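You operate a simulated robot arm through the tools that you are given. There is no shell and no other tool.

You run a simulated robot arm. Do the job below in one go: nothing can be reset, and whatever is moved stays where it is left.

TASK
Press out the dough in the cream mould, then in the other one.
Fine: use the tamper and put it back each time; each mould goes on the tray. Set down upright: tamper.

It is judged by the outcome, as a careful person would: the job done as asked, and still so three seconds after it is handed in. It fails if anything else is knocked over, pushed out of place, dropped, spilled or broken.

THE ROBOT
A 5-joint arm with a two-finger parallel gripper, fixed in place. Base frame: the origin is at the foot of the arm, x ahead of it, y to its left, z up; the work surface is at about z = 0. Lengths are in cm, angles in rad, forces in N, time in s.
With the tool pointing down near the work surface it reaches from about 26 to 60 cm from the base axis. Its first joint turns from -1.152 to 1.152 rad. The tool tilts only in the upright plane through the base axis and itself; it spins freely about its own axis. Payload 1.57 kg.
The TCP is the grasp point between the finger pads, 3 cm short of the fingertips. In the tool frame z runs along the fingers and y along their closing line. Largest opening 8 cm; finger width 1.7, thickness 1.2; the body of the gripper, 4 by 8.2 cm, starts 8 cm behind the TCP.
Orientation is that of the tool frame in the base frame, as a unit quaternion [w, x, y, z]. With the fingers straight down and closing along the base's y, the tool's x points along the base's -x, its y along +y and its z along -z.

THE INTERFACE
- The arm moves only by the tool jog_arm. Its argument "moves" is a list of rows, each a list of 7 numbers: the shift along the tool's x, y, z in units of 500 mm (1.0 is 500 mm), then the turn, a rotation vector about the tool's x, y, z in units of 90 degrees (1.0 is 90 degrees), then the finger opening in cm, from 0 to 8. In form: [[tx, ty, tz, wx, wy, wz, claw], ...]. A call has 1 to 20 rows; each row is the pose to reach, as a shift and turn from the pose commanded when the call began, along the tool's axes at that moment. A call with a number of a shift or a turn outside -1 to 1 is refused whole. A row lasts 0.2 s, in which the tool goes at most 5 cm and 0.15 rad; a call with a longer step from one row to the next is refused whole, and so is a gripper value outside its range. Where a pose cannot be reached the arm comes as near as it can. A force on the tool above 40 N (or 10 N above the force at the start of the call, whichever is more), or a blocked arm, ends the call early, and 0.2 s more pass. The fingers move at their own pace (about 15.3 cm/s each) and stop on an object; they squeeze with about 26 N. The grip force told is the motor's: it shows also when the fingers shut on nothing. Time passes only in rows, and 0.2 s behind the last, so rows that repeat a pose let the fingers close. It gives the time, the measured TCP pose, the force on the tool (base axes), the opening and the grip force at its end, in the units of the frame above (readings bear some noise), with the torque about the TCP (base axes, N m) and any sound that the robot's microphone picked up.
- Cameras (640 x 400 px; columns grow to the right, rows downward): "scene" is fixed at [1.9, 37.66, 54]; the picture's right is [-0.91, -0.41, 0.00], its down [-0.17, 0.38, -0.91] and it looks along [0.38, -0.83, -0.41] (base axes); focal length 337 px, centre (320, 200). "wrist" rides on the gripper at [7.2, -0.7, -12.2] in the tool frame; the picture's right is [0.09, 1.00, 0.00], its down [-0.84, 0.08, -0.54] and it looks along [-0.54, 0.05, 0.84] (tool axes); focal length 238 px, centre (320, 200). There is no depth. A picture from a camera that has moved, and an enlarged one, comes with that camera's place and axes in the base frame and with its lens.
- capture(camera): a new picture of that camera. It takes no simulated time.
- enlarge(camera, box): a new picture of the part [left, top, right, bottom] of that camera's present view, enlarged. It takes no simulated time.
- close_job(): hands the job in; it is judged then, once.

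Places have to be worked out from the pictures, the camera data and where the tool is seen. Open the gripper and draw the arm clear of the work before you hand the job in, unless the task says otherwise.

The tools are called by a JSON object that holds its "api" and its "payload". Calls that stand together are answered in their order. jog_arm: Moves the arm, as the interface text tells. Its arguments: {"type":"object","properties":{"moves":{"type":"array","items":{"type":"array","items":{"type":"number"}}}},"required":["moves"]} The other tools are called the same way: capture (camera) takes a picture; enlarge (camera, box) takes an enlarged picture of a part of a camera's view; close_job () hands the job in.

At the start:

```text
time: 0.0
tool_pos: [31.84, -11.84, 35.16]
tool_rot: [0.0, 0.0, 1.0, 0.0]
ft_force: [0.0, 0.1, -0.7]
ft_torque: [-0.06, 0.03, -0.01]
width: 7.99
grip_force: 0.0
```

scene: 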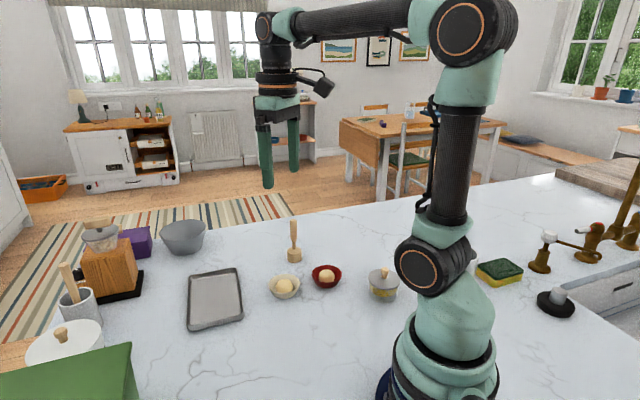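
wrist: 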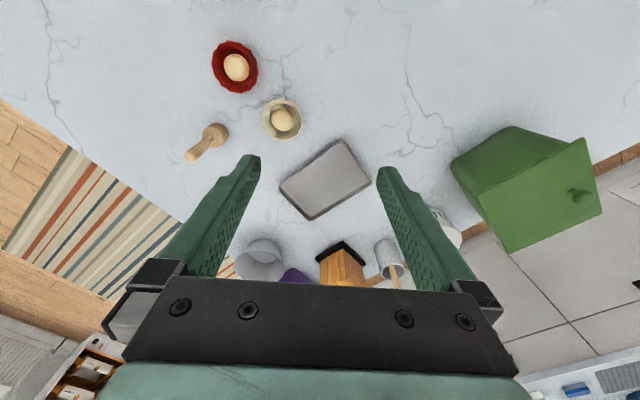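

I'll start with close looks at the workspace to locate the tamper, the two moulds and the tray.

{"api": "enlarge", "payload": {"camera": "scene", "box": [170, 210, 430, 340]}}

{"api": "enlarge", "payload": {"camera": "wrist", "box": [160, 20, 400, 230]}}

{"api": "enlarge", "payload": {"camera": "scene", "box": [250, 215, 350, 305]}}

```text
2.46 times, centred on (300, 275) of scene
camera zoom: at [1.9, 37.66, 54.0], right [-0.91, -0.41, 0.0], down [-0.17, 0.38, -0.91], along [0.38, -0.83, -0.41], focal length 829 px, centre (369, 15)
```

zoom: 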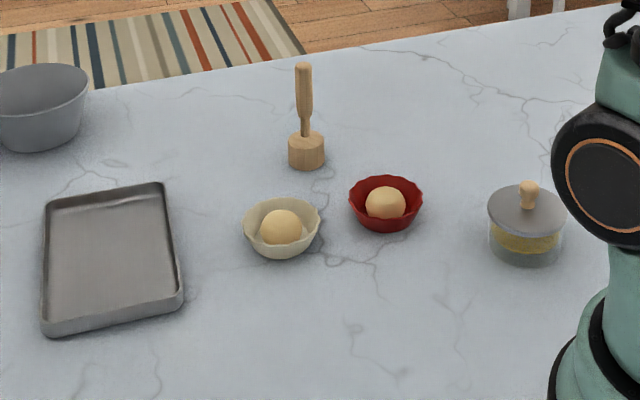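

```text
1.90 times, centred on (280, 125) of wrist
camera zoom: at [24.63, -12.45, 47.35], right [-0.09, 1.0, 0.0], down [0.84, 0.08, 0.54], along [0.54, 0.05, -0.84], focal length 454 px, centre (396, 343)
```

zoom: 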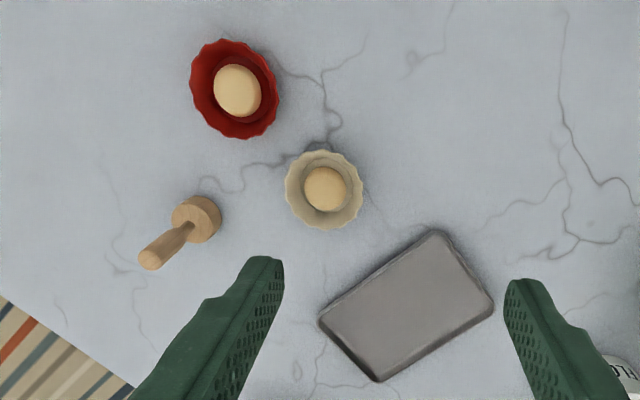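

```text
4.44 times, centred on (300, 260) of scene
camera zoom: at [1.9, 37.66, 54.0], right [-0.91, -0.41, 0.0], down [-0.17, 0.38, -0.91], along [0.38, -0.83, -0.41], focal length 1498 px, centre (409, -67)
```

zoom: 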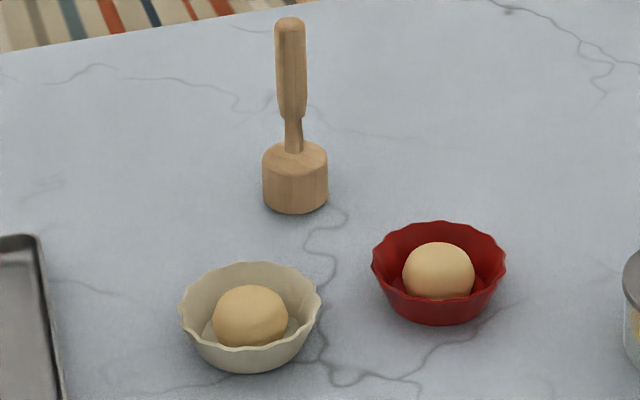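

The tamper appears to stand near (41.7, -31.8) and is about 12 cm tall. I put the cream mould near (36.5, -18), the red mould near (28.8, -25.7), and the tray centre near (50, -9). I'll move the open gripper above the tamper for a closer look.

{"api": "jog_arm", "payload": {"moves": [[-0.02, -0.04, 0.022, 0, 0, 0, 8], [-0.04, -0.08, 0.044, 0, 0, 0, 8], [-0.06, -0.12, 0.066, 0, 0, 0, 8], [-0.08, -0.16, 0.088, 0, 0, 0, 8], [-0.1, -0.2, 0.11, 0, 0, 0, 8], [-0.12, -0.24, 0.132, 0, 0, 0, 8], [-0.14, -0.28, 0.154, 0, 0, 0, 8], [-0.16, -0.32, 0.176, 0, 0, 0, 8], [-0.18, -0.36, 0.2, 0, 0, 0, 8], [-0.197, -0.399, 0.22, 0, 0, 0, 8], [-0.197, -0.399, 0.22, 0, 0, 0, 8]]}}

{"api": "capture", "payload": {"camera": "wrist"}}

{"api": "capture", "payload": {"camera": "scene"}}

```text
time: 2.4
tool_pos: [41.6, -31.77, 24.16]
tool_rot: [-0.001, 0.0, 1.0, 0.0]
ft_force: [-0.3, 0.4, 0.7]
ft_torque: [-0.03, 0.01, -0.02]
width: 8.02
grip_force: 0.1
```

```text
taken
camera wrist: at [34.48, -32.38, 36.48], right [-0.09, 1.0, 0.0], down [0.84, 0.08, 0.54], along [0.54, 0.05, -0.84], focal length 238 px, centre (320, 200)
```

wrist: 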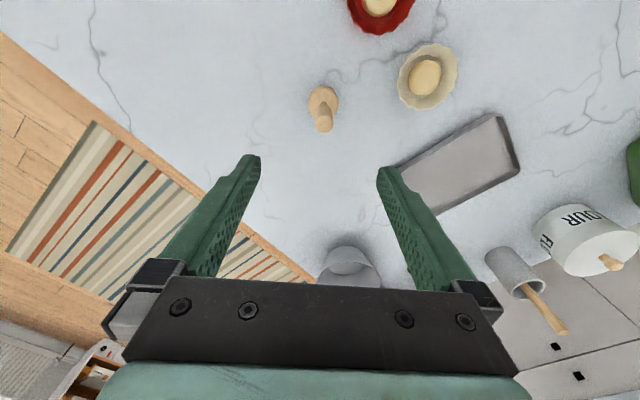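

```text
taken
```

scene: 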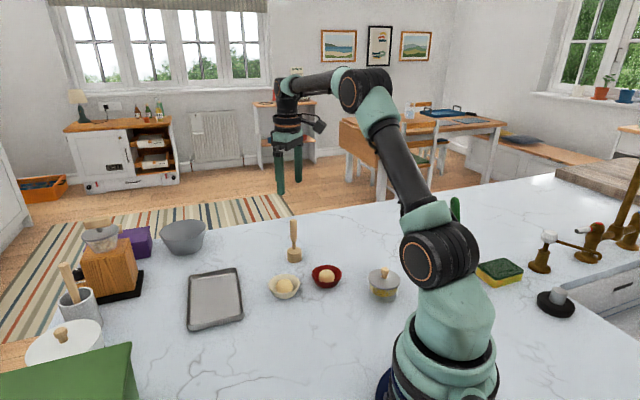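

The tamper is just ahead of the fingers in the wrist view. I'll enlarge that part to fix its axis and sizes, and also the moulds.

{"api": "enlarge", "payload": {"camera": "wrist", "box": [270, 60, 390, 150]}}

{"api": "enlarge", "payload": {"camera": "wrist", "box": [330, 0, 490, 120]}}

{"api": "enlarge", "payload": {"camera": "scene", "box": [270, 210, 320, 270]}}

{"api": "enlarge", "payload": {"camera": "scene", "box": [260, 255, 350, 310]}}

{"api": "enlarge", "payload": {"camera": "scene", "box": [170, 255, 260, 340]}}

```text
4.44 times, centred on (330, 105) of wrist
camera zoom: at [34.48, -32.38, 36.48], right [-0.09, 1.0, 0.0], down [0.84, 0.08, 0.54], along [0.54, 0.05, -0.84], focal length 1059 px, centre (276, 622)
```

zoom: 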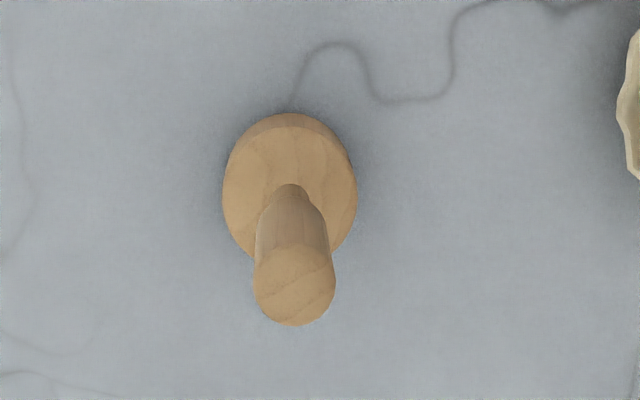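

```text
3.33 times, centred on (410, 60) of wrist
camera zoom: at [34.48, -32.38, 36.48], right [-0.09, 1.0, 0.0], down [0.84, 0.08, 0.54], along [0.54, 0.05, -0.84], focal length 794 px, centre (20, 667)
```

zoom: 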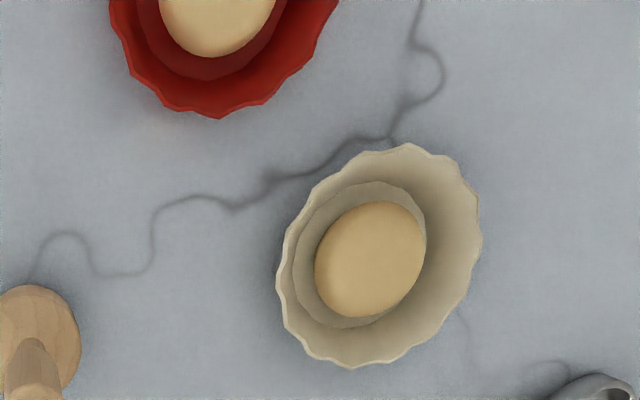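

```text
6.67 times, centred on (295, 240) of scene
camera zoom: at [1.9, 37.66, 54.0], right [-0.91, -0.41, 0.0], down [-0.17, 0.38, -0.91], along [0.38, -0.83, -0.41], focal length 2246 px, centre (487, -67)
```

zoom: 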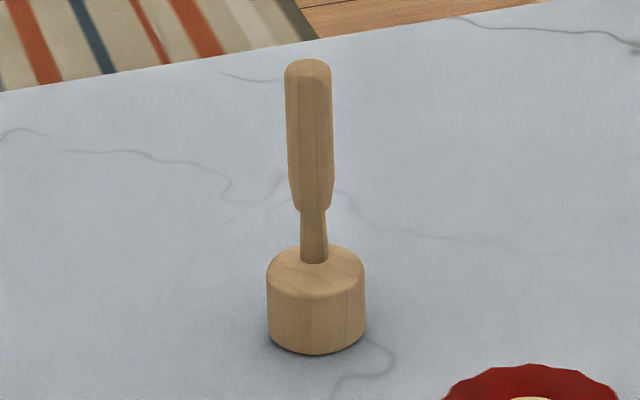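

```text
7.11 times, centred on (305, 282) of scene
camera zoom: at [1.9, 37.66, 54.0], right [-0.91, -0.41, 0.0], down [-0.17, 0.38, -0.91], along [0.38, -0.83, -0.41], focal length 2396 px, centre (427, -387)
```

zoom: 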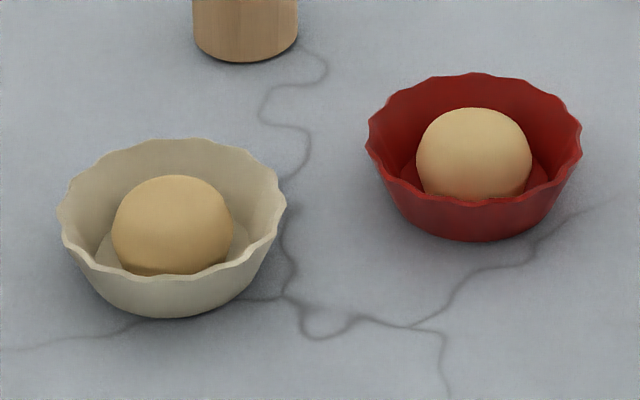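

```text
4.71 times, centred on (215, 298) of scene
camera zoom: at [1.9, 37.66, 54.0], right [-0.91, -0.41, 0.0], down [-0.17, 0.38, -0.91], along [0.38, -0.83, -0.41], focal length 1586 px, centre (814, -259)
```

zoom: 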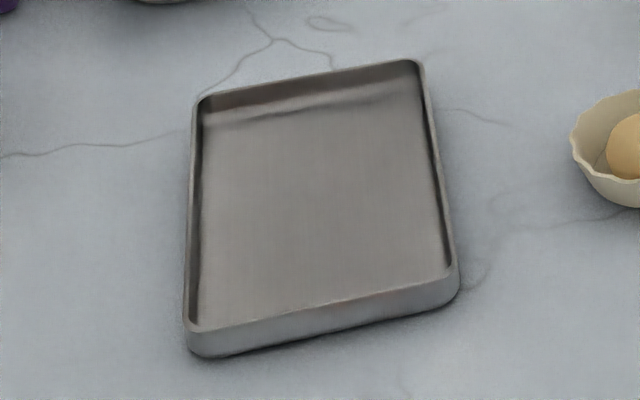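

The wrist rays put the tamper handle near (41.2, -31.4), slightly short of where I am now. I'll come down to just above the handle top and check the alignment.

{"api": "jog_arm", "payload": {"moves": [[0.003, 0.003, 0.03, 0, 0, 0, 8], [0.006, 0.006, 0.06, 0, 0, 0, 8], [0.009, 0.008, 0.09, 0, 0, 0, 8], [0.009, 0.008, 0.115, 0, 0, 0, 8], [0.009, 0.008, 0.115, 0, 0, 0, 8]]}}

{"api": "capture", "payload": {"camera": "wrist"}}

{"api": "enlarge", "payload": {"camera": "scene", "box": [250, 170, 340, 270]}}

```text
time: 3.6
tool_pos: [41.26, -31.26, 18.29]
tool_rot: [0.0, 0.0, 1.0, 0.0]
ft_force: [0.2, 0.1, 0.1]
ft_torque: [0.0, 0.03, 0.03]
width: 8.0
grip_force: 0.0
```

```text
taken
camera wrist: at [34.04, -32.0, 30.59], right [-0.09, 1.0, 0.0], down [0.84, 0.08, 0.54], along [0.54, 0.05, -0.84], focal length 238 px, centre (320, 200)
```

wrist: 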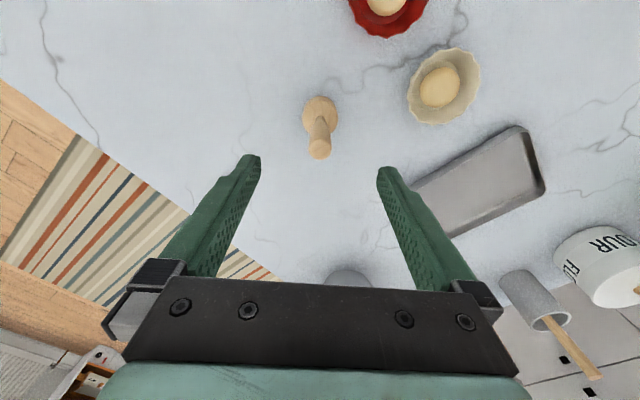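

```text
4.00 times, centred on (295, 220) of scene
camera zoom: at [1.9, 37.66, 54.0], right [-0.91, -0.41, 0.0], down [-0.17, 0.38, -0.91], along [0.38, -0.83, -0.41], focal length 1348 px, centre (420, 120)
```

zoom: 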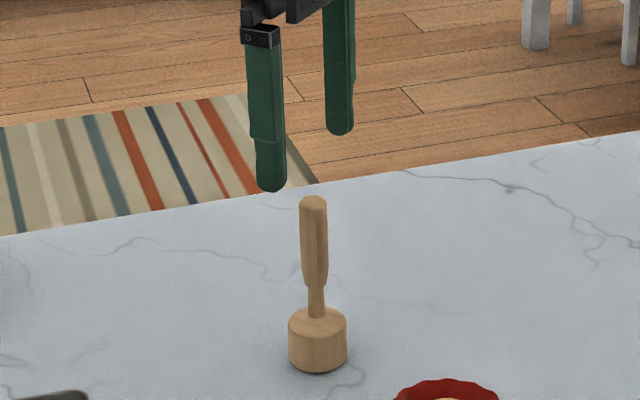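

The handle looks centred between the fingers from side to side. I'll enlarge the wrist view to check its position along x before descending.

{"api": "enlarge", "payload": {"camera": "wrist", "box": [230, 80, 410, 200]}}

```text
3.33 times, centred on (320, 140) of wrist
camera zoom: at [34.04, -32.0, 30.59], right [-0.09, 1.0, 0.0], down [0.84, 0.08, 0.54], along [0.54, 0.05, -0.84], focal length 794 px, centre (320, 400)
```

zoom: 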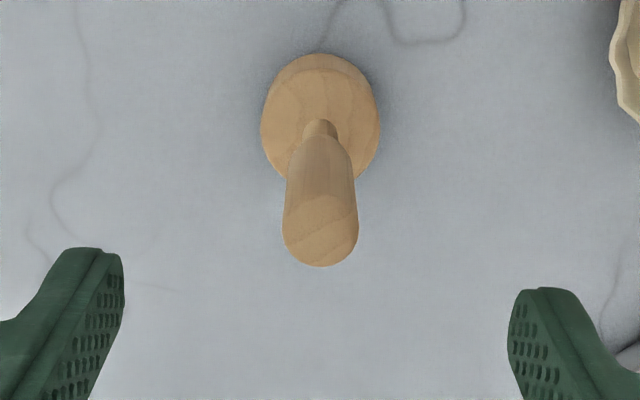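

The handle axis works out at about (41.0, -31.37), with the full-width grip from z = 7 to 12. I'll shift 0.2 cm in x, descend around the handle to z = 7, and look before closing.

{"api": "jog_arm", "payload": {"moves": [[0.004, 0, 0.03, 0, 0, 0, 8], [0.004, 0, 0.06, 0, 0, 0, 8], [0.004, 0, 0.09, 0, 0, 0, 8], [0.004, 0, 0.12, 0, 0, 0, 8], [0.004, 0, 0.15, 0, 0, 0, 8], [0.004, 0, 0.18, 0, 0, 0, 8], [0.004, 0, 0.205, 0, 0, 0, 8], [0.004, 0, 0.226, 0, 0, 0, 8], [0.004, 0, 0.226, 0, 0, 0, 8]]}}

{"api": "capture", "payload": {"camera": "wrist"}}

{"api": "enlarge", "payload": {"camera": "scene", "box": [250, 190, 340, 280]}}

```text
time: 5.6
tool_pos: [41.07, -31.3, 7.09]
tool_rot: [0.0, 0.0, 1.0, 0.0]
ft_force: [-0.1, -0.1, 0.4]
ft_torque: [0.01, 0.0, -0.01]
width: 7.98
grip_force: 0.0
```

```text
taken
camera wrist: at [33.84, -31.99, 19.29], right [-0.09, 1.0, 0.0], down [0.84, 0.08, 0.54], along [0.54, 0.05, -0.84], focal length 238 px, centre (320, 200)
```

wrist: 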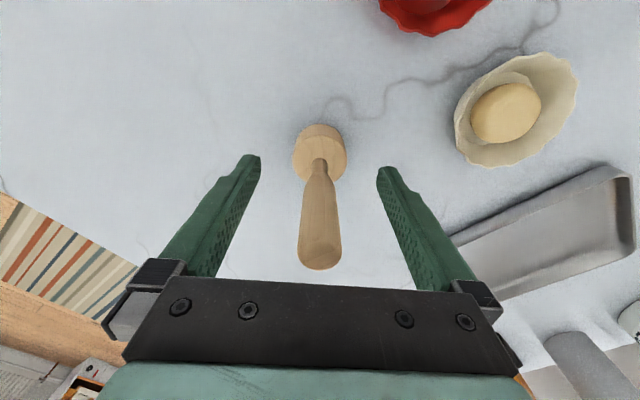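

```text
4.44 times, centred on (295, 235) of scene
camera zoom: at [1.9, 37.66, 54.0], right [-0.91, -0.41, 0.0], down [-0.17, 0.38, -0.91], along [0.38, -0.83, -0.41], focal length 1498 px, centre (431, 44)
```

zoom: 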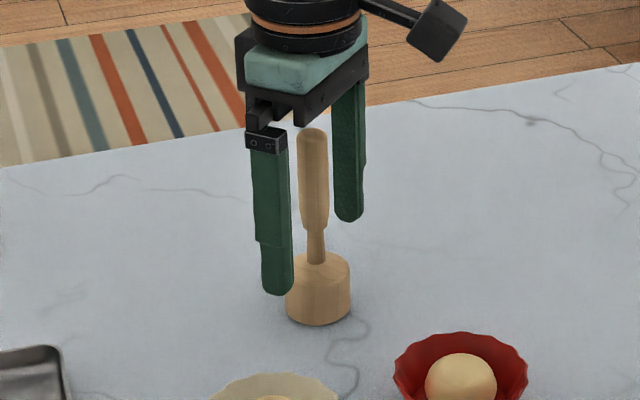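

The handle passes between the fingers right at the grasp point, so I'll close on it.

{"api": "jog_arm", "payload": {"moves": [[0, 0, 0, 0, 0, 0, 4], [0, 0, 0, 0, 0, 0, 2.4], [0, 0, 0, 0, 0, 0, 1], [0, 0, 0, 0, 0, 0, 0], [0, 0, 0, 0, 0, 0, 0], [0, 0, 0, 0, 0, 0, 0]]}}

{"api": "capture", "payload": {"camera": "wrist"}}

{"api": "enlarge", "payload": {"camera": "scene", "box": [250, 190, 340, 280]}}

```text
time: 7.0
tool_pos: [40.91, -31.38, 7.04]
tool_rot: [0.0, 0.0, 1.0, 0.0]
ft_force: [0.5, -0.8, -0.5]
ft_torque: [-0.03, -0.06, 0.0]
width: 1.81
grip_force: 26.1
```

```text
taken
camera wrist: at [33.84, -31.98, 19.3], right [-0.09, 1.0, 0.0], down [0.84, 0.08, 0.54], along [0.54, 0.05, -0.84], focal length 238 px, centre (320, 200)
```

wrist: 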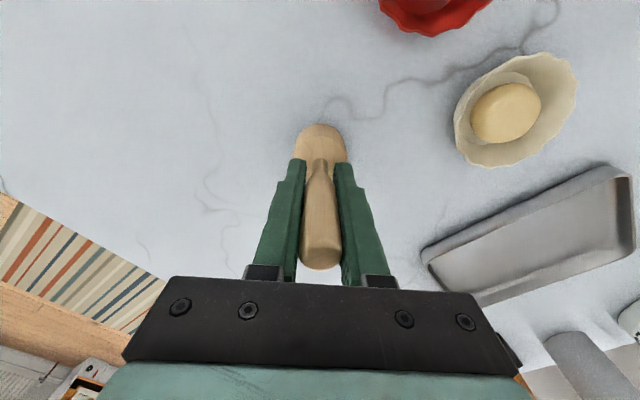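

```text
4.44 times, centred on (295, 235) of scene
camera zoom: at [1.9, 37.66, 54.0], right [-0.91, -0.41, 0.0], down [-0.17, 0.38, -0.91], along [0.38, -0.83, -0.41], focal length 1498 px, centre (431, 44)
```

zoom: 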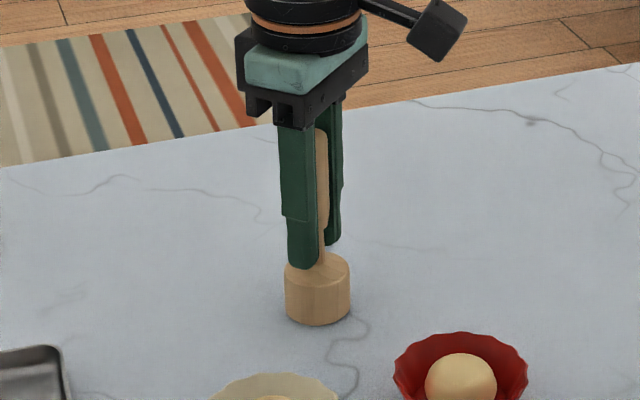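

The tamper is gripped (width 1.8 cm, 26 N), with the commanded pose at (41.04, -31.39, 7.11) as its home. I'll lift it straight up 10 cm and carry it over the cream mould, which I put near (36.4, -18.4).

{"api": "jog_arm", "payload": {"moves": [[0, 0, -0.015, 0, 0, 0, 0], [0, 0, -0.04, 0, 0, 0, 0], [0, 0, -0.08, 0, 0, 0, 0], [0, 0, -0.12, 0, 0, 0, 0], [0, 0, -0.16, 0, 0, 0, 0], [0, 0, -0.2, 0, 0, 0, 0], [0.012, 0.035, -0.2, 0, 0, 0, 0], [0.028, 0.08, -0.2, 0, 0, 0, 0], [0.044, 0.125, -0.2, 0, 0, 0, 0], [0.06, 0.17, -0.2, 0, 0, 0, 0], [0.076, 0.215, -0.2, 0, 0, 0, 0], [0.088, 0.245, -0.2, 0, 0, 0, 0], [0.0928, 0.2598, -0.2, 0, 0, 0, 0], [0.0928, 0.2598, -0.2, 0, 0, 0, 0]]}}

{"api": "capture", "payload": {"camera": "wrist"}}

{"api": "enlarge", "payload": {"camera": "scene", "box": [240, 200, 340, 310]}}

```text
time: 10.0
tool_pos: [36.45, -18.44, 16.99]
tool_rot: [-0.001, 0.001, 1.0, 0.0]
ft_force: [-0.3, 0.2, -0.3]
ft_torque: [0.01, 0.0, 0.02]
width: 1.8
grip_force: 25.9
```

```text
taken
camera wrist: at [29.22, -19.06, 29.25], right [-0.09, 1.0, 0.0], down [0.84, 0.08, 0.54], along [0.54, 0.05, -0.84], focal length 238 px, centre (320, 200)
```

wrist: 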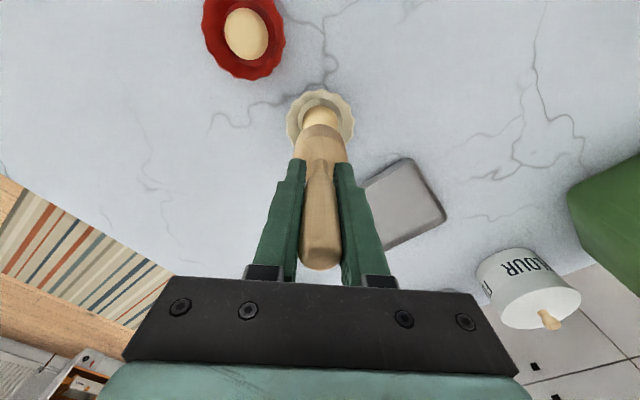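

```text
3.64 times, centred on (290, 255) of scene
camera zoom: at [1.9, 37.66, 54.0], right [-0.91, -0.41, 0.0], down [-0.17, 0.38, -0.91], along [0.38, -0.83, -0.41], focal length 1225 px, centre (429, 0)
```

zoom: 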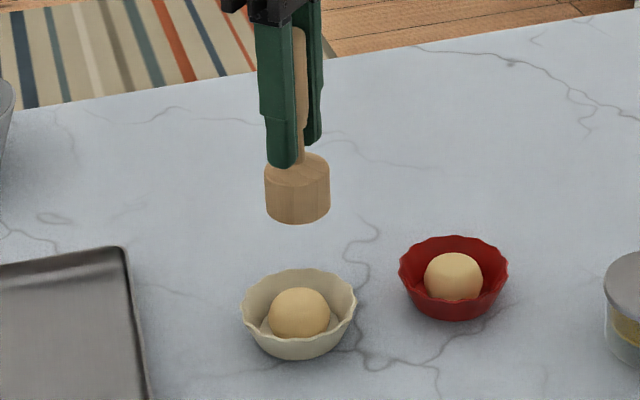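

The tamper hangs straight and is nearly over the cream mould. I'll enlarge the wrist view to refine the centring.

{"api": "enlarge", "payload": {"camera": "wrist", "box": [260, 70, 380, 170]}}

{"api": "enlarge", "payload": {"camera": "scene", "box": [265, 225, 335, 305]}}

```text
4.00 times, centred on (320, 120) of wrist
camera zoom: at [29.22, -19.06, 29.25], right [-0.09, 1.0, 0.0], down [0.84, 0.08, 0.54], along [0.54, 0.05, -0.84], focal length 953 px, centre (320, 520)
```

zoom: 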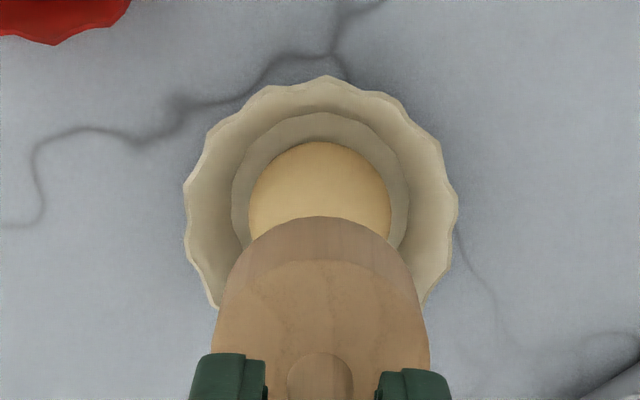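

```text
5.00 times, centred on (300, 265) of scene
camera zoom: at [1.9, 37.66, 54.0], right [-0.91, -0.41, 0.0], down [-0.17, 0.38, -0.91], along [0.38, -0.83, -0.41], focal length 1685 px, centre (420, -125)
```

zoom: 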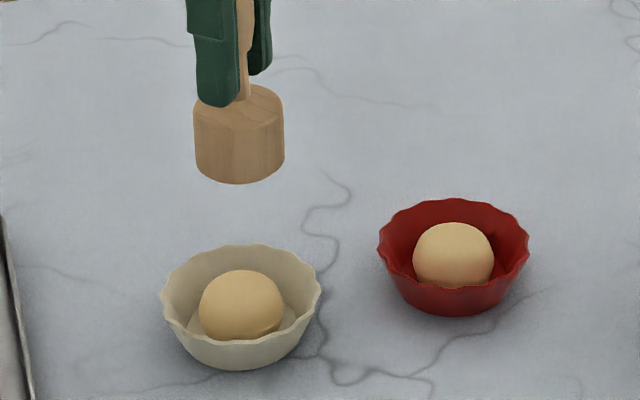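

The side-to-side centring is right, and the mould centre sits about 0.2 cm further out in x, at (36.6, -18.4). I'll correct that and lower the tamper until it first touches the dough.

{"api": "jog_arm", "payload": {"moves": [[-0.004, 0, 0.02, 0, 0, 0, 0], [-0.004, 0, 0.05, 0, 0, 0, 0], [-0.004, 0, 0.08, 0, 0, 0, 0], [-0.004, 0, 0.1, 0, 0, 0, 0], [-0.004, 0, 0.106, 0, 0, 0, 0], [-0.004, 0, 0.112, 0, 0, 0, 0], [-0.004, 0, 0.118, 0, 0, 0, 0], [-0.004, 0, 0.12, 0, 0, 0, 0]]}}

{"api": "enlarge", "payload": {"camera": "scene", "box": [265, 225, 335, 305]}}

{"api": "enlarge", "payload": {"camera": "wrist", "box": [240, 70, 400, 190]}}

```text
time: 11.8
tool_pos: [36.66, -18.37, 10.89]
tool_rot: [-0.001, 0.0, 1.0, 0.0]
ft_force: [1.1, -0.3, -1.6]
ft_torque: [0.02, 0.0, -0.04]
width: 1.79
grip_force: 26.3
```

```text
5.00 times, centred on (300, 265) of scene
camera zoom: at [1.9, 37.66, 54.0], right [-0.91, -0.41, 0.0], down [-0.17, 0.38, -0.91], along [0.38, -0.83, -0.41], focal length 1685 px, centre (420, -125)
```

zoom: 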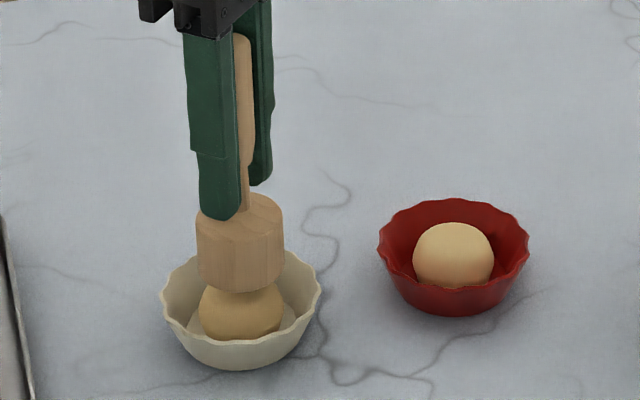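

```text
3.33 times, centred on (320, 130) of wrist
camera zoom: at [29.43, -19.0, 23.19], right [-0.09, 1.0, 0.0], down [0.84, 0.08, 0.54], along [0.54, 0.05, -0.84], focal length 794 px, centre (320, 433)
```

zoom: 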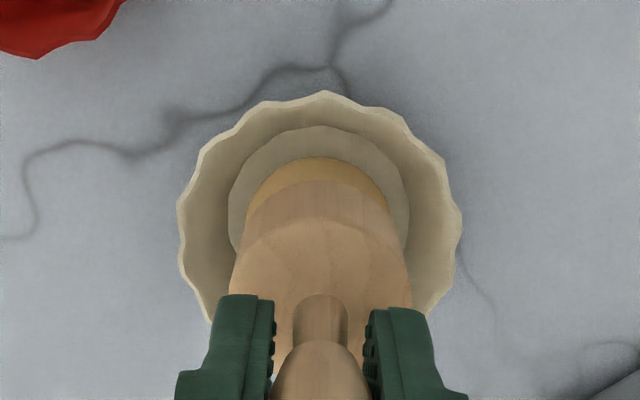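

The tamper bottom is at about z = 4, just touching the top of the dough, and it looks well centred in both views. I'll press down slowly and watch the force.

{"api": "jog_arm", "payload": {"moves": [[0, 0, 0.004, 0, 0, 0, 0], [0, 0, 0.008, 0, 0, 0, 0], [0, 0, 0.012, 0, 0, 0, 0], [0, 0, 0.016, 0, 0, 0, 0], [0, 0, 0.02, 0, 0, 0, 0], [0, 0, 0.02, 0, 0, 0, 0]]}}

{"api": "enlarge", "payload": {"camera": "scene", "box": [265, 225, 335, 305]}}

```text
time: 13.2
tool_pos: [36.68, -18.3, 10.03]
tool_rot: [0.0, -0.001, 1.0, 0.0]
ft_force: [-0.4, 0.2, -1.5]
ft_torque: [-0.01, 0.02, -0.01]
width: 1.82
grip_force: 26.3
```

```text
5.00 times, centred on (300, 265) of scene
camera zoom: at [1.9, 37.66, 54.0], right [-0.91, -0.41, 0.0], down [-0.17, 0.38, -0.91], along [0.38, -0.83, -0.41], focal length 1685 px, centre (420, -125)
```

zoom: 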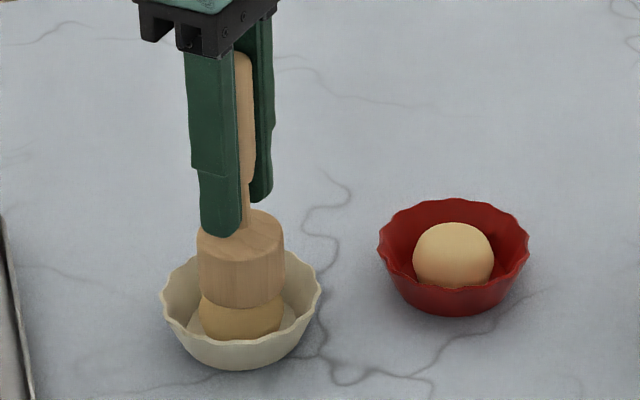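

The tamper bottom is at about z = 3 and the force is still near zero. I'll keep pressing in small steps.

{"api": "jog_arm", "payload": {"moves": [[0, 0, 0.004, 0, 0, 0, 0], [0, 0, 0.008, 0, 0, 0, 0], [0, 0, 0.012, 0, 0, 0, 0], [0, 0, 0.016, 0, 0, 0, 0], [0, 0, 0.02, 0, 0, 0, 0], [0, 0, 0.02, 0, 0, 0, 0]]}}

{"api": "enlarge", "payload": {"camera": "scene", "box": [265, 225, 335, 305]}}

{"api": "enlarge", "payload": {"camera": "wrist", "box": [240, 70, 400, 190]}}

```text
time: 14.6
tool_pos: [36.61, -18.31, 9.05]
tool_rot: [0.0, 0.0, 1.0, 0.0]
ft_force: [-4.6, 2.2, 20.6]
ft_torque: [0.24, 0.34, 0.01]
width: 1.81
grip_force: 26.1
```

```text
5.00 times, centred on (300, 265) of scene
camera zoom: at [1.89, 37.66, 54.0], right [-0.91, -0.41, 0.0], down [-0.17, 0.38, -0.91], along [0.38, -0.83, -0.41], focal length 1685 px, centre (420, -125)
```

zoom: 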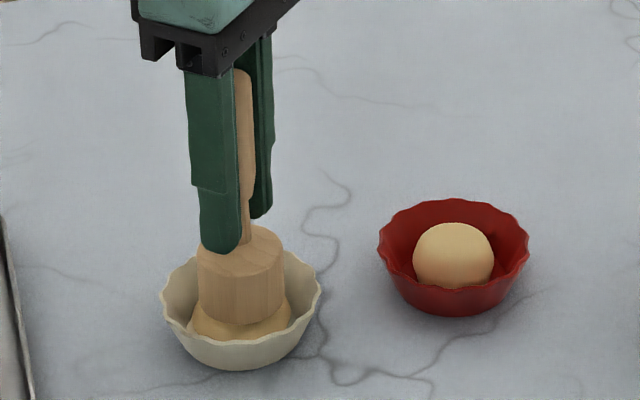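

```text
3.33 times, centred on (320, 130) of wrist
camera zoom: at [29.47, -18.99, 21.31], right [-0.09, 1.0, 0.0], down [0.84, 0.08, 0.54], along [0.54, 0.05, -0.84], focal length 794 px, centre (320, 433)
```

zoom: 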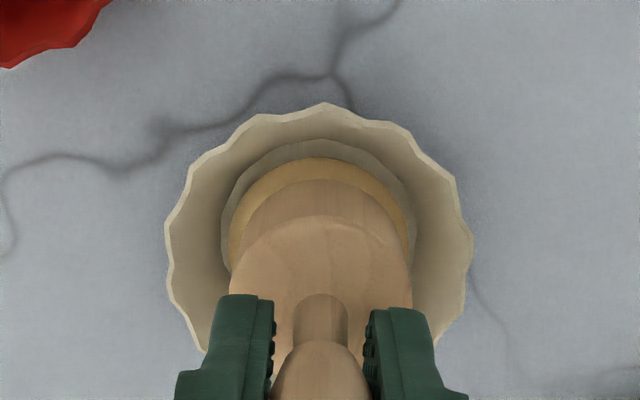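

The dough is spreading now, with 20 N at a tamper bottom of about z = 2. I'll continue in finer steps and let it flow.

{"api": "jog_arm", "payload": {"moves": [[0, 0, 0, 0, 0, 0, 0], [0, 0, 0.002, 0, 0, 0, 0], [0, 0, 0.002, 0, 0, 0, 0], [0, 0, 0.004, 0, 0, 0, 0], [0, 0, 0.004, 0, 0, 0, 0], [0, 0, 0.006, 0, 0, 0, 0], [0, 0, 0.006, 0, 0, 0, 0]]}}

{"api": "enlarge", "payload": {"camera": "scene", "box": [265, 225, 335, 305]}}

{"api": "enlarge", "payload": {"camera": "wrist", "box": [240, 70, 400, 190]}}

```text
time: 16.2
tool_pos: [36.75, -18.48, 8.78]
tool_rot: [0.002, 0.001, 1.0, 0.0]
ft_force: [1.2, -1.7, 25.0]
ft_torque: [0.09, -0.03, 0.01]
width: 1.82
grip_force: 26.4
```

```text
5.00 times, centred on (300, 265) of scene
camera zoom: at [1.89, 37.66, 54.0], right [-0.91, -0.41, 0.0], down [-0.17, 0.38, -0.91], along [0.38, -0.83, -0.41], focal length 1685 px, centre (420, -125)
```

zoom: 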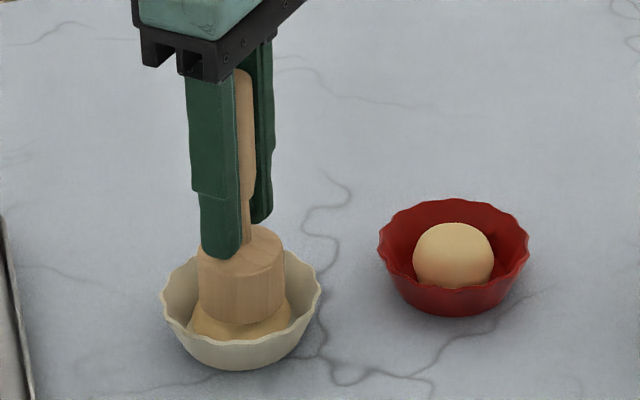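

```text
3.33 times, centred on (320, 130) of wrist
camera zoom: at [29.46, -19.01, 20.99], right [-0.09, 1.0, 0.0], down [0.84, 0.08, 0.54], along [0.54, 0.05, -0.84], focal length 794 px, centre (320, 433)
```

zoom: 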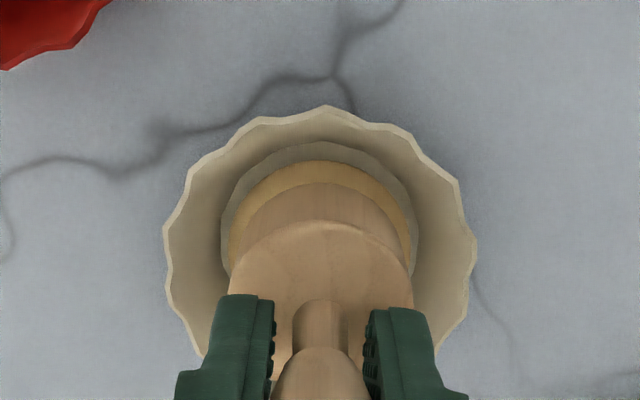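

At 25 N the dough has spread almost to the mould's inner floor edge. I'll press a bit further so it fills the base.

{"api": "jog_arm", "payload": {"moves": [[0, 0, 0.003, 0, 0, 0, 0], [0, 0, 0.003, 0, 0, 0, 0], [0, 0, 0.006, 0, 0, 0, 0], [0, 0, 0.006, 0, 0, 0, 0], [0, 0, 0.009, 0, 0, 0, 0], [0, 0, 0.009, 0, 0, 0, 0], [0, 0, 0.009, 0, 0, 0, 0]]}}

{"api": "enlarge", "payload": {"camera": "scene", "box": [265, 225, 335, 305]}}

{"api": "enlarge", "payload": {"camera": "wrist", "box": [240, 70, 400, 190]}}

```text
time: 17.8
tool_pos: [36.69, -18.37, 8.16]
tool_rot: [0.0, 0.001, 1.0, 0.0]
ft_force: [-1.1, -4.2, 24.8]
ft_torque: [-0.18, 0.11, 0.01]
width: 1.8
grip_force: 25.5
```

```text
5.00 times, centred on (300, 265) of scene
camera zoom: at [1.89, 37.66, 54.0], right [-0.91, -0.41, 0.0], down [-0.17, 0.38, -0.91], along [0.38, -0.83, -0.41], focal length 1685 px, centre (420, -125)
```

zoom: 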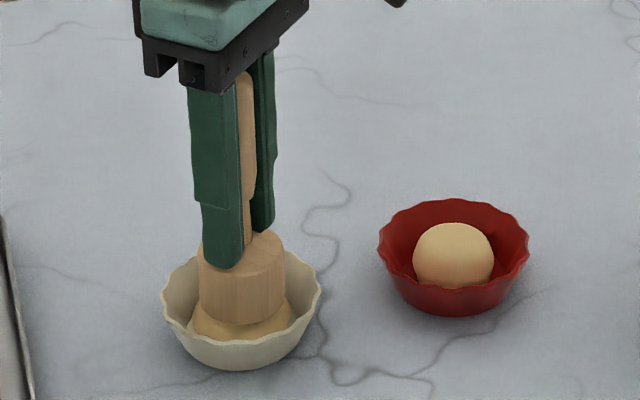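

```text
3.33 times, centred on (320, 130) of wrist
camera zoom: at [29.4, -19.0, 20.5], right [-0.09, 1.0, 0.0], down [0.84, 0.08, 0.54], along [0.54, 0.05, -0.84], focal length 794 px, centre (320, 433)
```

zoom: 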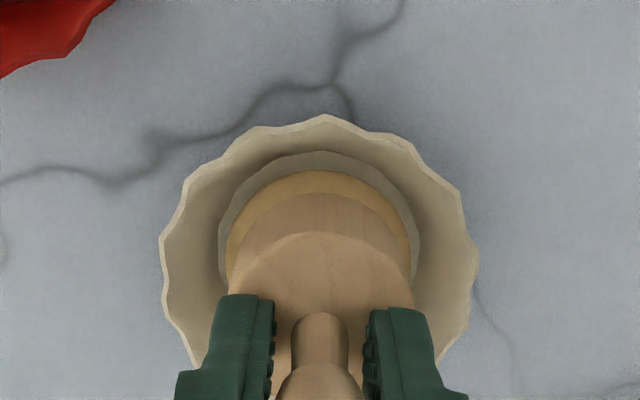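

The tamper head has stopped descending and the fingers are slipping down the handle at about 25 N, so the dough is now resisting. I'll lift the tamper a few centimetres and check how flat the dough is.

{"api": "jog_arm", "payload": {"moves": [[0, 0, -0.006, 0, 0, 0, 0], [0, 0, -0.02, 0, 0, 0, 0], [0, 0, -0.05, 0, 0, 0, 0], [0, 0, -0.09, 0, 0, 0, 0], [0, 0, -0.13, 0, 0, 0, 0], [0, 0, -0.13, 0, 0, 0, 0]]}}

{"api": "enlarge", "payload": {"camera": "scene", "box": [260, 210, 350, 310]}}

{"api": "enlarge", "payload": {"camera": "wrist", "box": [240, 70, 400, 190]}}

{"api": "enlarge", "payload": {"camera": "scene", "box": [275, 260, 325, 305]}}

```text
time: 19.2
tool_pos: [36.53, -18.33, 14.71]
tool_rot: [0.0, 0.0, 1.0, 0.0]
ft_force: [-0.2, 0.5, -1.7]
ft_torque: [-0.01, -0.01, 0.01]
width: 1.83
grip_force: 25.8
```

```text
4.00 times, centred on (305, 260) of scene
camera zoom: at [1.9, 37.66, 54.0], right [-0.91, -0.41, 0.0], down [-0.17, 0.38, -0.91], along [0.38, -0.83, -0.41], focal length 1348 px, centre (380, -40)
```

zoom: 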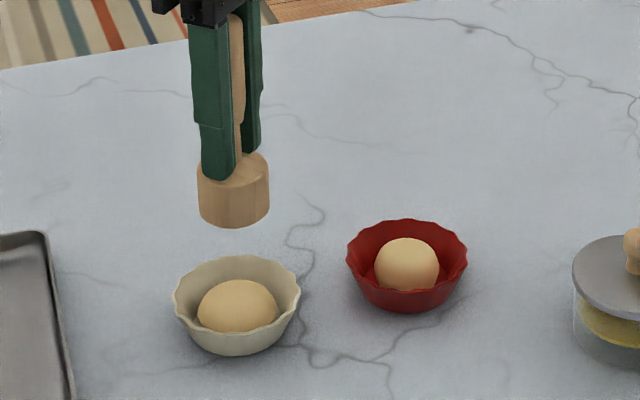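

```text
3.33 times, centred on (320, 130) of wrist
camera zoom: at [29.35, -19.03, 26.96], right [-0.09, 1.0, 0.0], down [0.84, 0.08, 0.54], along [0.54, 0.05, -0.84], focal length 794 px, centre (320, 433)
```

zoom: 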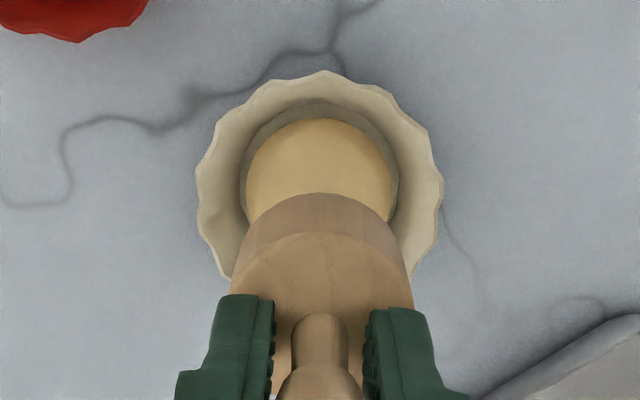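

```text
8.89 times, centred on (300, 282) of scene
camera zoom: at [1.9, 37.66, 54.0], right [-0.91, -0.41, 0.0], down [-0.17, 0.38, -0.91], along [0.38, -0.83, -0.41], focal length 2995 px, centre (498, -533)
```

zoom: 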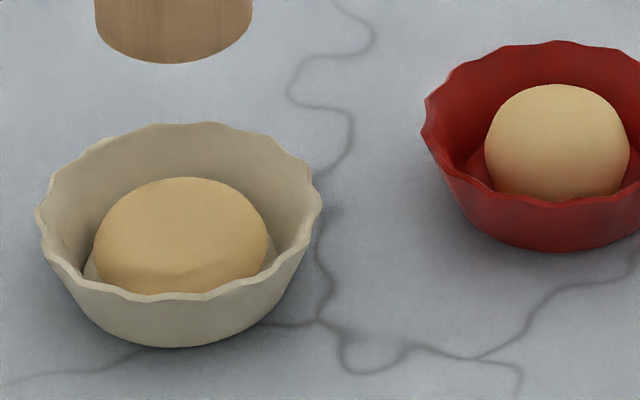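

The dough is only half flattened, a dome about 4.6 cm wide. The fingertips are now close to the tamper's shoulder, so a second press can carry more force; I'll go back down and push harder.

{"api": "jog_arm", "payload": {"moves": [[0, 0, 0.04, 0, 0, 0, 0], [0, 0, 0.08, 0, 0, 0, 0], [0, 0, 0.11, 0, 0, 0, 0], [0, 0, 0.125, 0, 0, 0, 0], [0, 0, 0.129, 0, 0, 0, 0], [0, 0, 0.133, 0, 0, 0, 0], [0, 0, 0.137, 0, 0, 0, 0], [0, 0, 0.14, 0, 0, 0, 0], [0, 0, 0.14, 0, 0, 0, 0]]}}

{"api": "enlarge", "payload": {"camera": "scene", "box": [265, 225, 335, 305]}}

{"api": "enlarge", "payload": {"camera": "wrist", "box": [240, 70, 400, 190]}}

```text
time: 21.2
tool_pos: [36.59, -18.36, 7.77]
tool_rot: [0.0, 0.0, 1.0, 0.0]
ft_force: [-2.2, 0.0, 2.1]
ft_torque: [-0.05, 0.14, 0.04]
width: 1.82
grip_force: 25.6
```

```text
5.00 times, centred on (300, 265) of scene
camera zoom: at [1.9, 37.66, 54.0], right [-0.91, -0.41, 0.0], down [-0.17, 0.38, -0.91], along [0.38, -0.83, -0.41], focal length 1685 px, centre (420, -125)
```

zoom: 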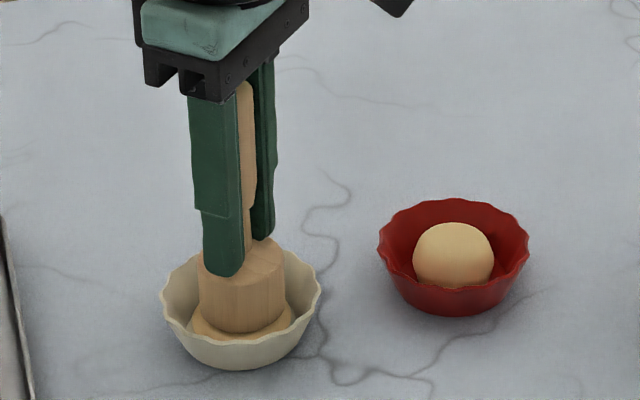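

```text
3.33 times, centred on (320, 130) of wrist
camera zoom: at [29.41, -19.01, 20.02], right [-0.09, 1.0, 0.0], down [0.84, 0.08, 0.54], along [0.54, 0.05, -0.84], focal length 794 px, centre (320, 433)
```

zoom: 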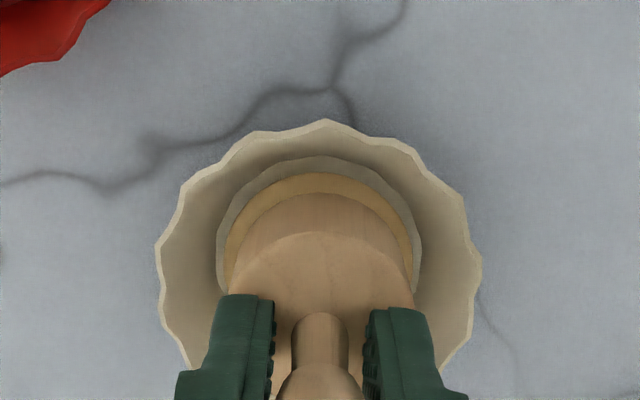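

The dough has yielded further with only about 2 N now, and the tamper bottom is at about z = 1.5. I'll keep pressing gently with holds.

{"api": "jog_arm", "payload": {"moves": [[0, 0, 0.003, 0, 0, 0, 0], [0, 0, 0.003, 0, 0, 0, 0], [0, 0, 0.006, 0, 0, 0, 0], [0, 0, 0.006, 0, 0, 0, 0], [0, 0, 0.009, 0, 0, 0, 0], [0, 0, 0.009, 0, 0, 0, 0]]}}

{"api": "enlarge", "payload": {"camera": "scene", "box": [265, 225, 335, 305]}}

{"api": "enlarge", "payload": {"camera": "wrist", "box": [240, 70, 400, 190]}}

```text
time: 22.6
tool_pos: [36.66, -18.44, 7.55]
tool_rot: [0.002, 0.0, 1.0, 0.0]
ft_force: [-0.6, 4.7, 25.6]
ft_torque: [0.32, 0.03, 0.0]
width: 1.82
grip_force: 26.0
```

```text
5.00 times, centred on (300, 265) of scene
camera zoom: at [1.89, 37.66, 54.0], right [-0.91, -0.41, 0.0], down [-0.17, 0.38, -0.91], along [0.38, -0.83, -0.41], focal length 1685 px, centre (420, -125)
```

zoom: 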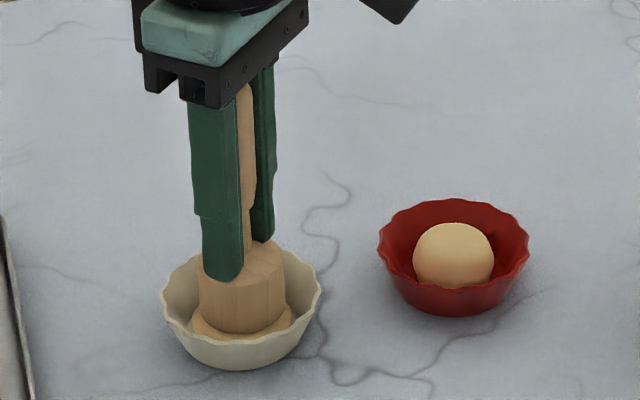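

```text
3.33 times, centred on (320, 130) of wrist
camera zoom: at [29.45, -19.04, 19.68], right [-0.09, 1.0, 0.0], down [0.84, 0.08, 0.54], along [0.54, 0.05, -0.84], focal length 794 px, centre (320, 433)
```

zoom: 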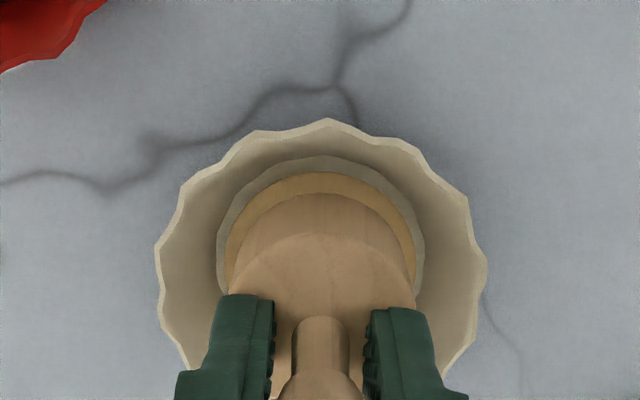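

The force is back at 25 N. I'll hold here briefly to see whether the dough creeps, then step slightly further.

{"api": "jog_arm", "payload": {"moves": [[0, 0, 0, 0, 0, 0, 0], [0, 0, 0, 0, 0, 0, 0], [0, 0, 0, 0, 0, 0, 0], [0, 0, 0, 0, 0, 0, 0], [0, 0, 0, 0, 0, 0, 0]]}}

{"api": "enlarge", "payload": {"camera": "scene", "box": [275, 245, 325, 300]}}

```text
time: 23.8
tool_pos: [36.74, -18.49, 7.52]
tool_rot: [0.002, 0.001, 1.0, -0.001]
ft_force: [2.2, -1.7, 25.5]
ft_torque: [-0.05, -0.22, 0.0]
width: 1.84
grip_force: 26.1
```

```text
7.27 times, centred on (300, 272) of scene
camera zoom: at [1.89, 37.66, 54.0], right [-0.91, -0.41, 0.0], down [-0.17, 0.38, -0.91], along [0.38, -0.83, -0.41], focal length 2450 px, centre (466, -327)
```

zoom: 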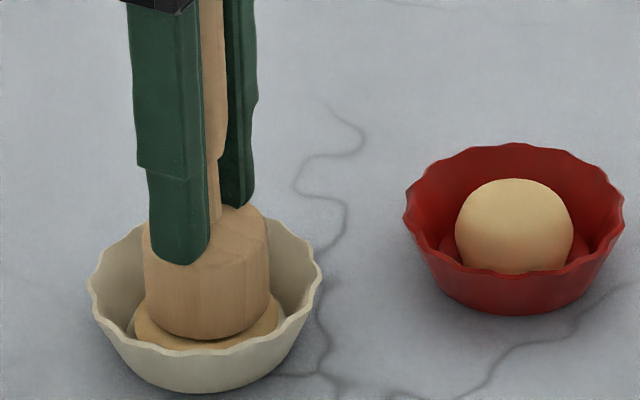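

It isn't creeping at 25 N, but the fingertips should now be at the tamper's shoulder. I'll step down a little more to see if the force rises and the dough yields.

{"api": "jog_arm", "payload": {"moves": [[0, 0, 0.002, 0, 0, 0, 0], [0, 0, 0.004, 0, 0, 0, 0], [0, 0, 0.006, 0, 0, 0, 0], [0, 0, 0.006, 0, 0, 0, 0], [0, 0, 0.006, 0, 0, 0, 0]]}}

{"api": "enlarge", "payload": {"camera": "scene", "box": [275, 245, 325, 300]}}

{"api": "enlarge", "payload": {"camera": "wrist", "box": [240, 70, 400, 190]}}

```text
time: 24.4
tool_pos: [36.66, -18.45, 7.44]
tool_rot: [0.001, 0.001, 1.0, -0.001]
ft_force: [-6.0, 2.6, 17.3]
ft_torque: [0.17, 0.27, 0.01]
width: 1.84
grip_force: 25.9
stopped in row 3: the force on the tool passed its limit at 42 N (the readings are from after the stop); the commanded pose is now the measured one
```

```text
7.27 times, centred on (300, 272) of scene
camera zoom: at [1.89, 37.66, 54.0], right [-0.91, -0.41, 0.0], down [-0.17, 0.38, -0.91], along [0.38, -0.83, -0.41], focal length 2450 px, centre (466, -327)
```

zoom: 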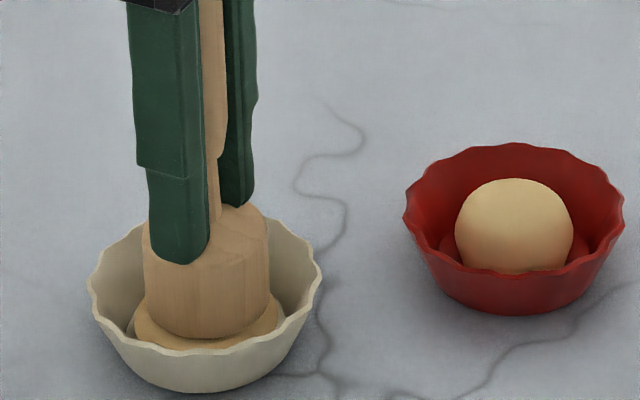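

```text
3.33 times, centred on (320, 130) of wrist
camera zoom: at [29.44, -19.03, 19.69], right [-0.09, 1.0, 0.0], down [0.84, 0.08, 0.54], along [0.54, 0.05, -0.84], focal length 794 px, centre (320, 433)
```

zoom: 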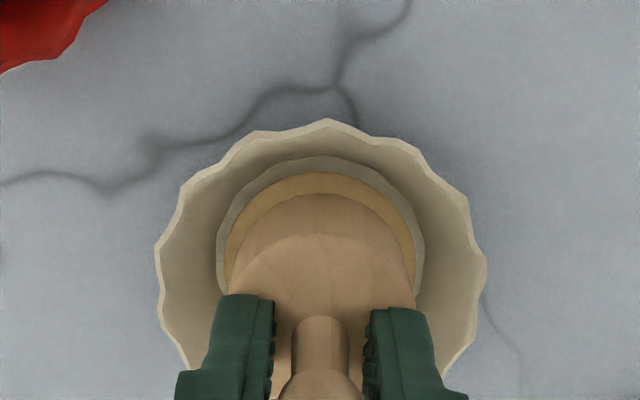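

The force limit tripped at 42 N without the head sinking further, so the dough gives only on fresh presses. I'll lift and look at its present shape.

{"api": "jog_arm", "payload": {"moves": [[0, 0, -0.006, 0, 0, 0, 0], [0, 0, -0.03, 0, 0, 0, 0], [0, 0, -0.07, 0, 0, 0, 0], [0, 0, -0.11, 0, 0, 0, 0], [0, 0, -0.13, 0, 0, 0, 0], [0, 0, -0.13, 0, 0, 0, 0]]}}

{"api": "enlarge", "payload": {"camera": "scene", "box": [275, 245, 325, 300]}}

{"api": "enlarge", "payload": {"camera": "wrist", "box": [240, 70, 400, 190]}}

{"api": "enlarge", "payload": {"camera": "scene", "box": [260, 195, 330, 275]}}

```text
time: 25.8
tool_pos: [36.69, -18.41, 13.96]
tool_rot: [0.002, 0.0, 1.0, -0.001]
ft_force: [0.2, 0.2, -0.9]
ft_torque: [0.01, 0.03, 0.0]
width: 1.82
grip_force: 26.2
```

```text
7.27 times, centred on (300, 272) of scene
camera zoom: at [1.9, 37.66, 54.0], right [-0.91, -0.41, 0.0], down [-0.17, 0.38, -0.91], along [0.38, -0.83, -0.41], focal length 2450 px, centre (466, -327)
```

zoom: 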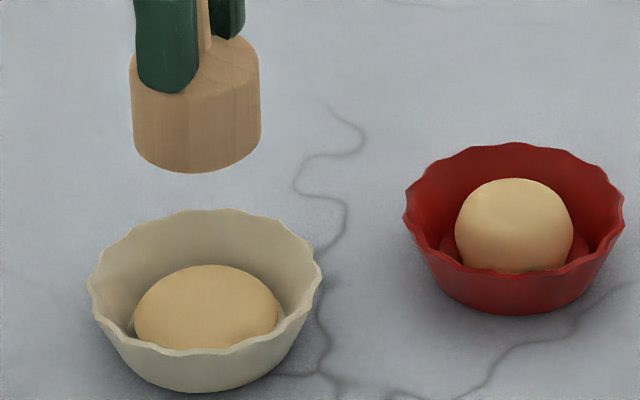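

```text
3.33 times, centred on (320, 130) of wrist
camera zoom: at [29.47, -18.97, 26.22], right [-0.09, 1.0, 0.0], down [0.84, 0.08, 0.54], along [0.54, 0.05, -0.84], focal length 794 px, centre (320, 433)
```

zoom: 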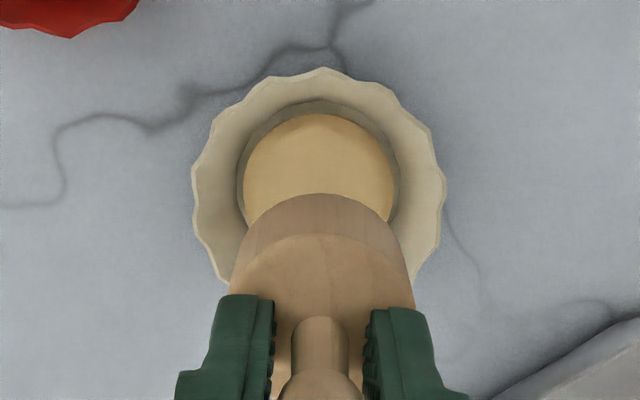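

```text
5.00 times, centred on (295, 235) of scene
camera zoom: at [1.9, 37.66, 54.0], right [-0.91, -0.41, 0.0], down [-0.17, 0.38, -0.91], along [0.38, -0.83, -0.41], focal length 1685 px, centre (445, 25)
```

zoom: 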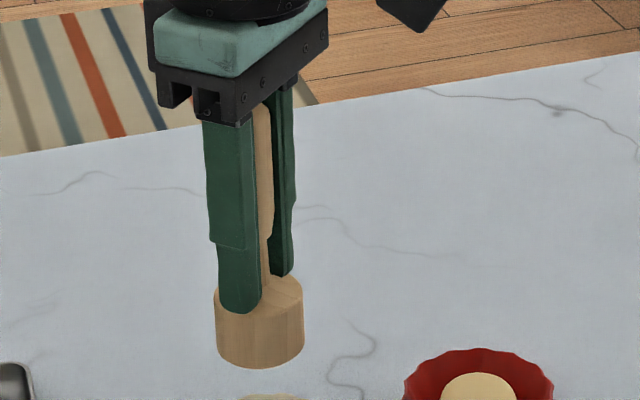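

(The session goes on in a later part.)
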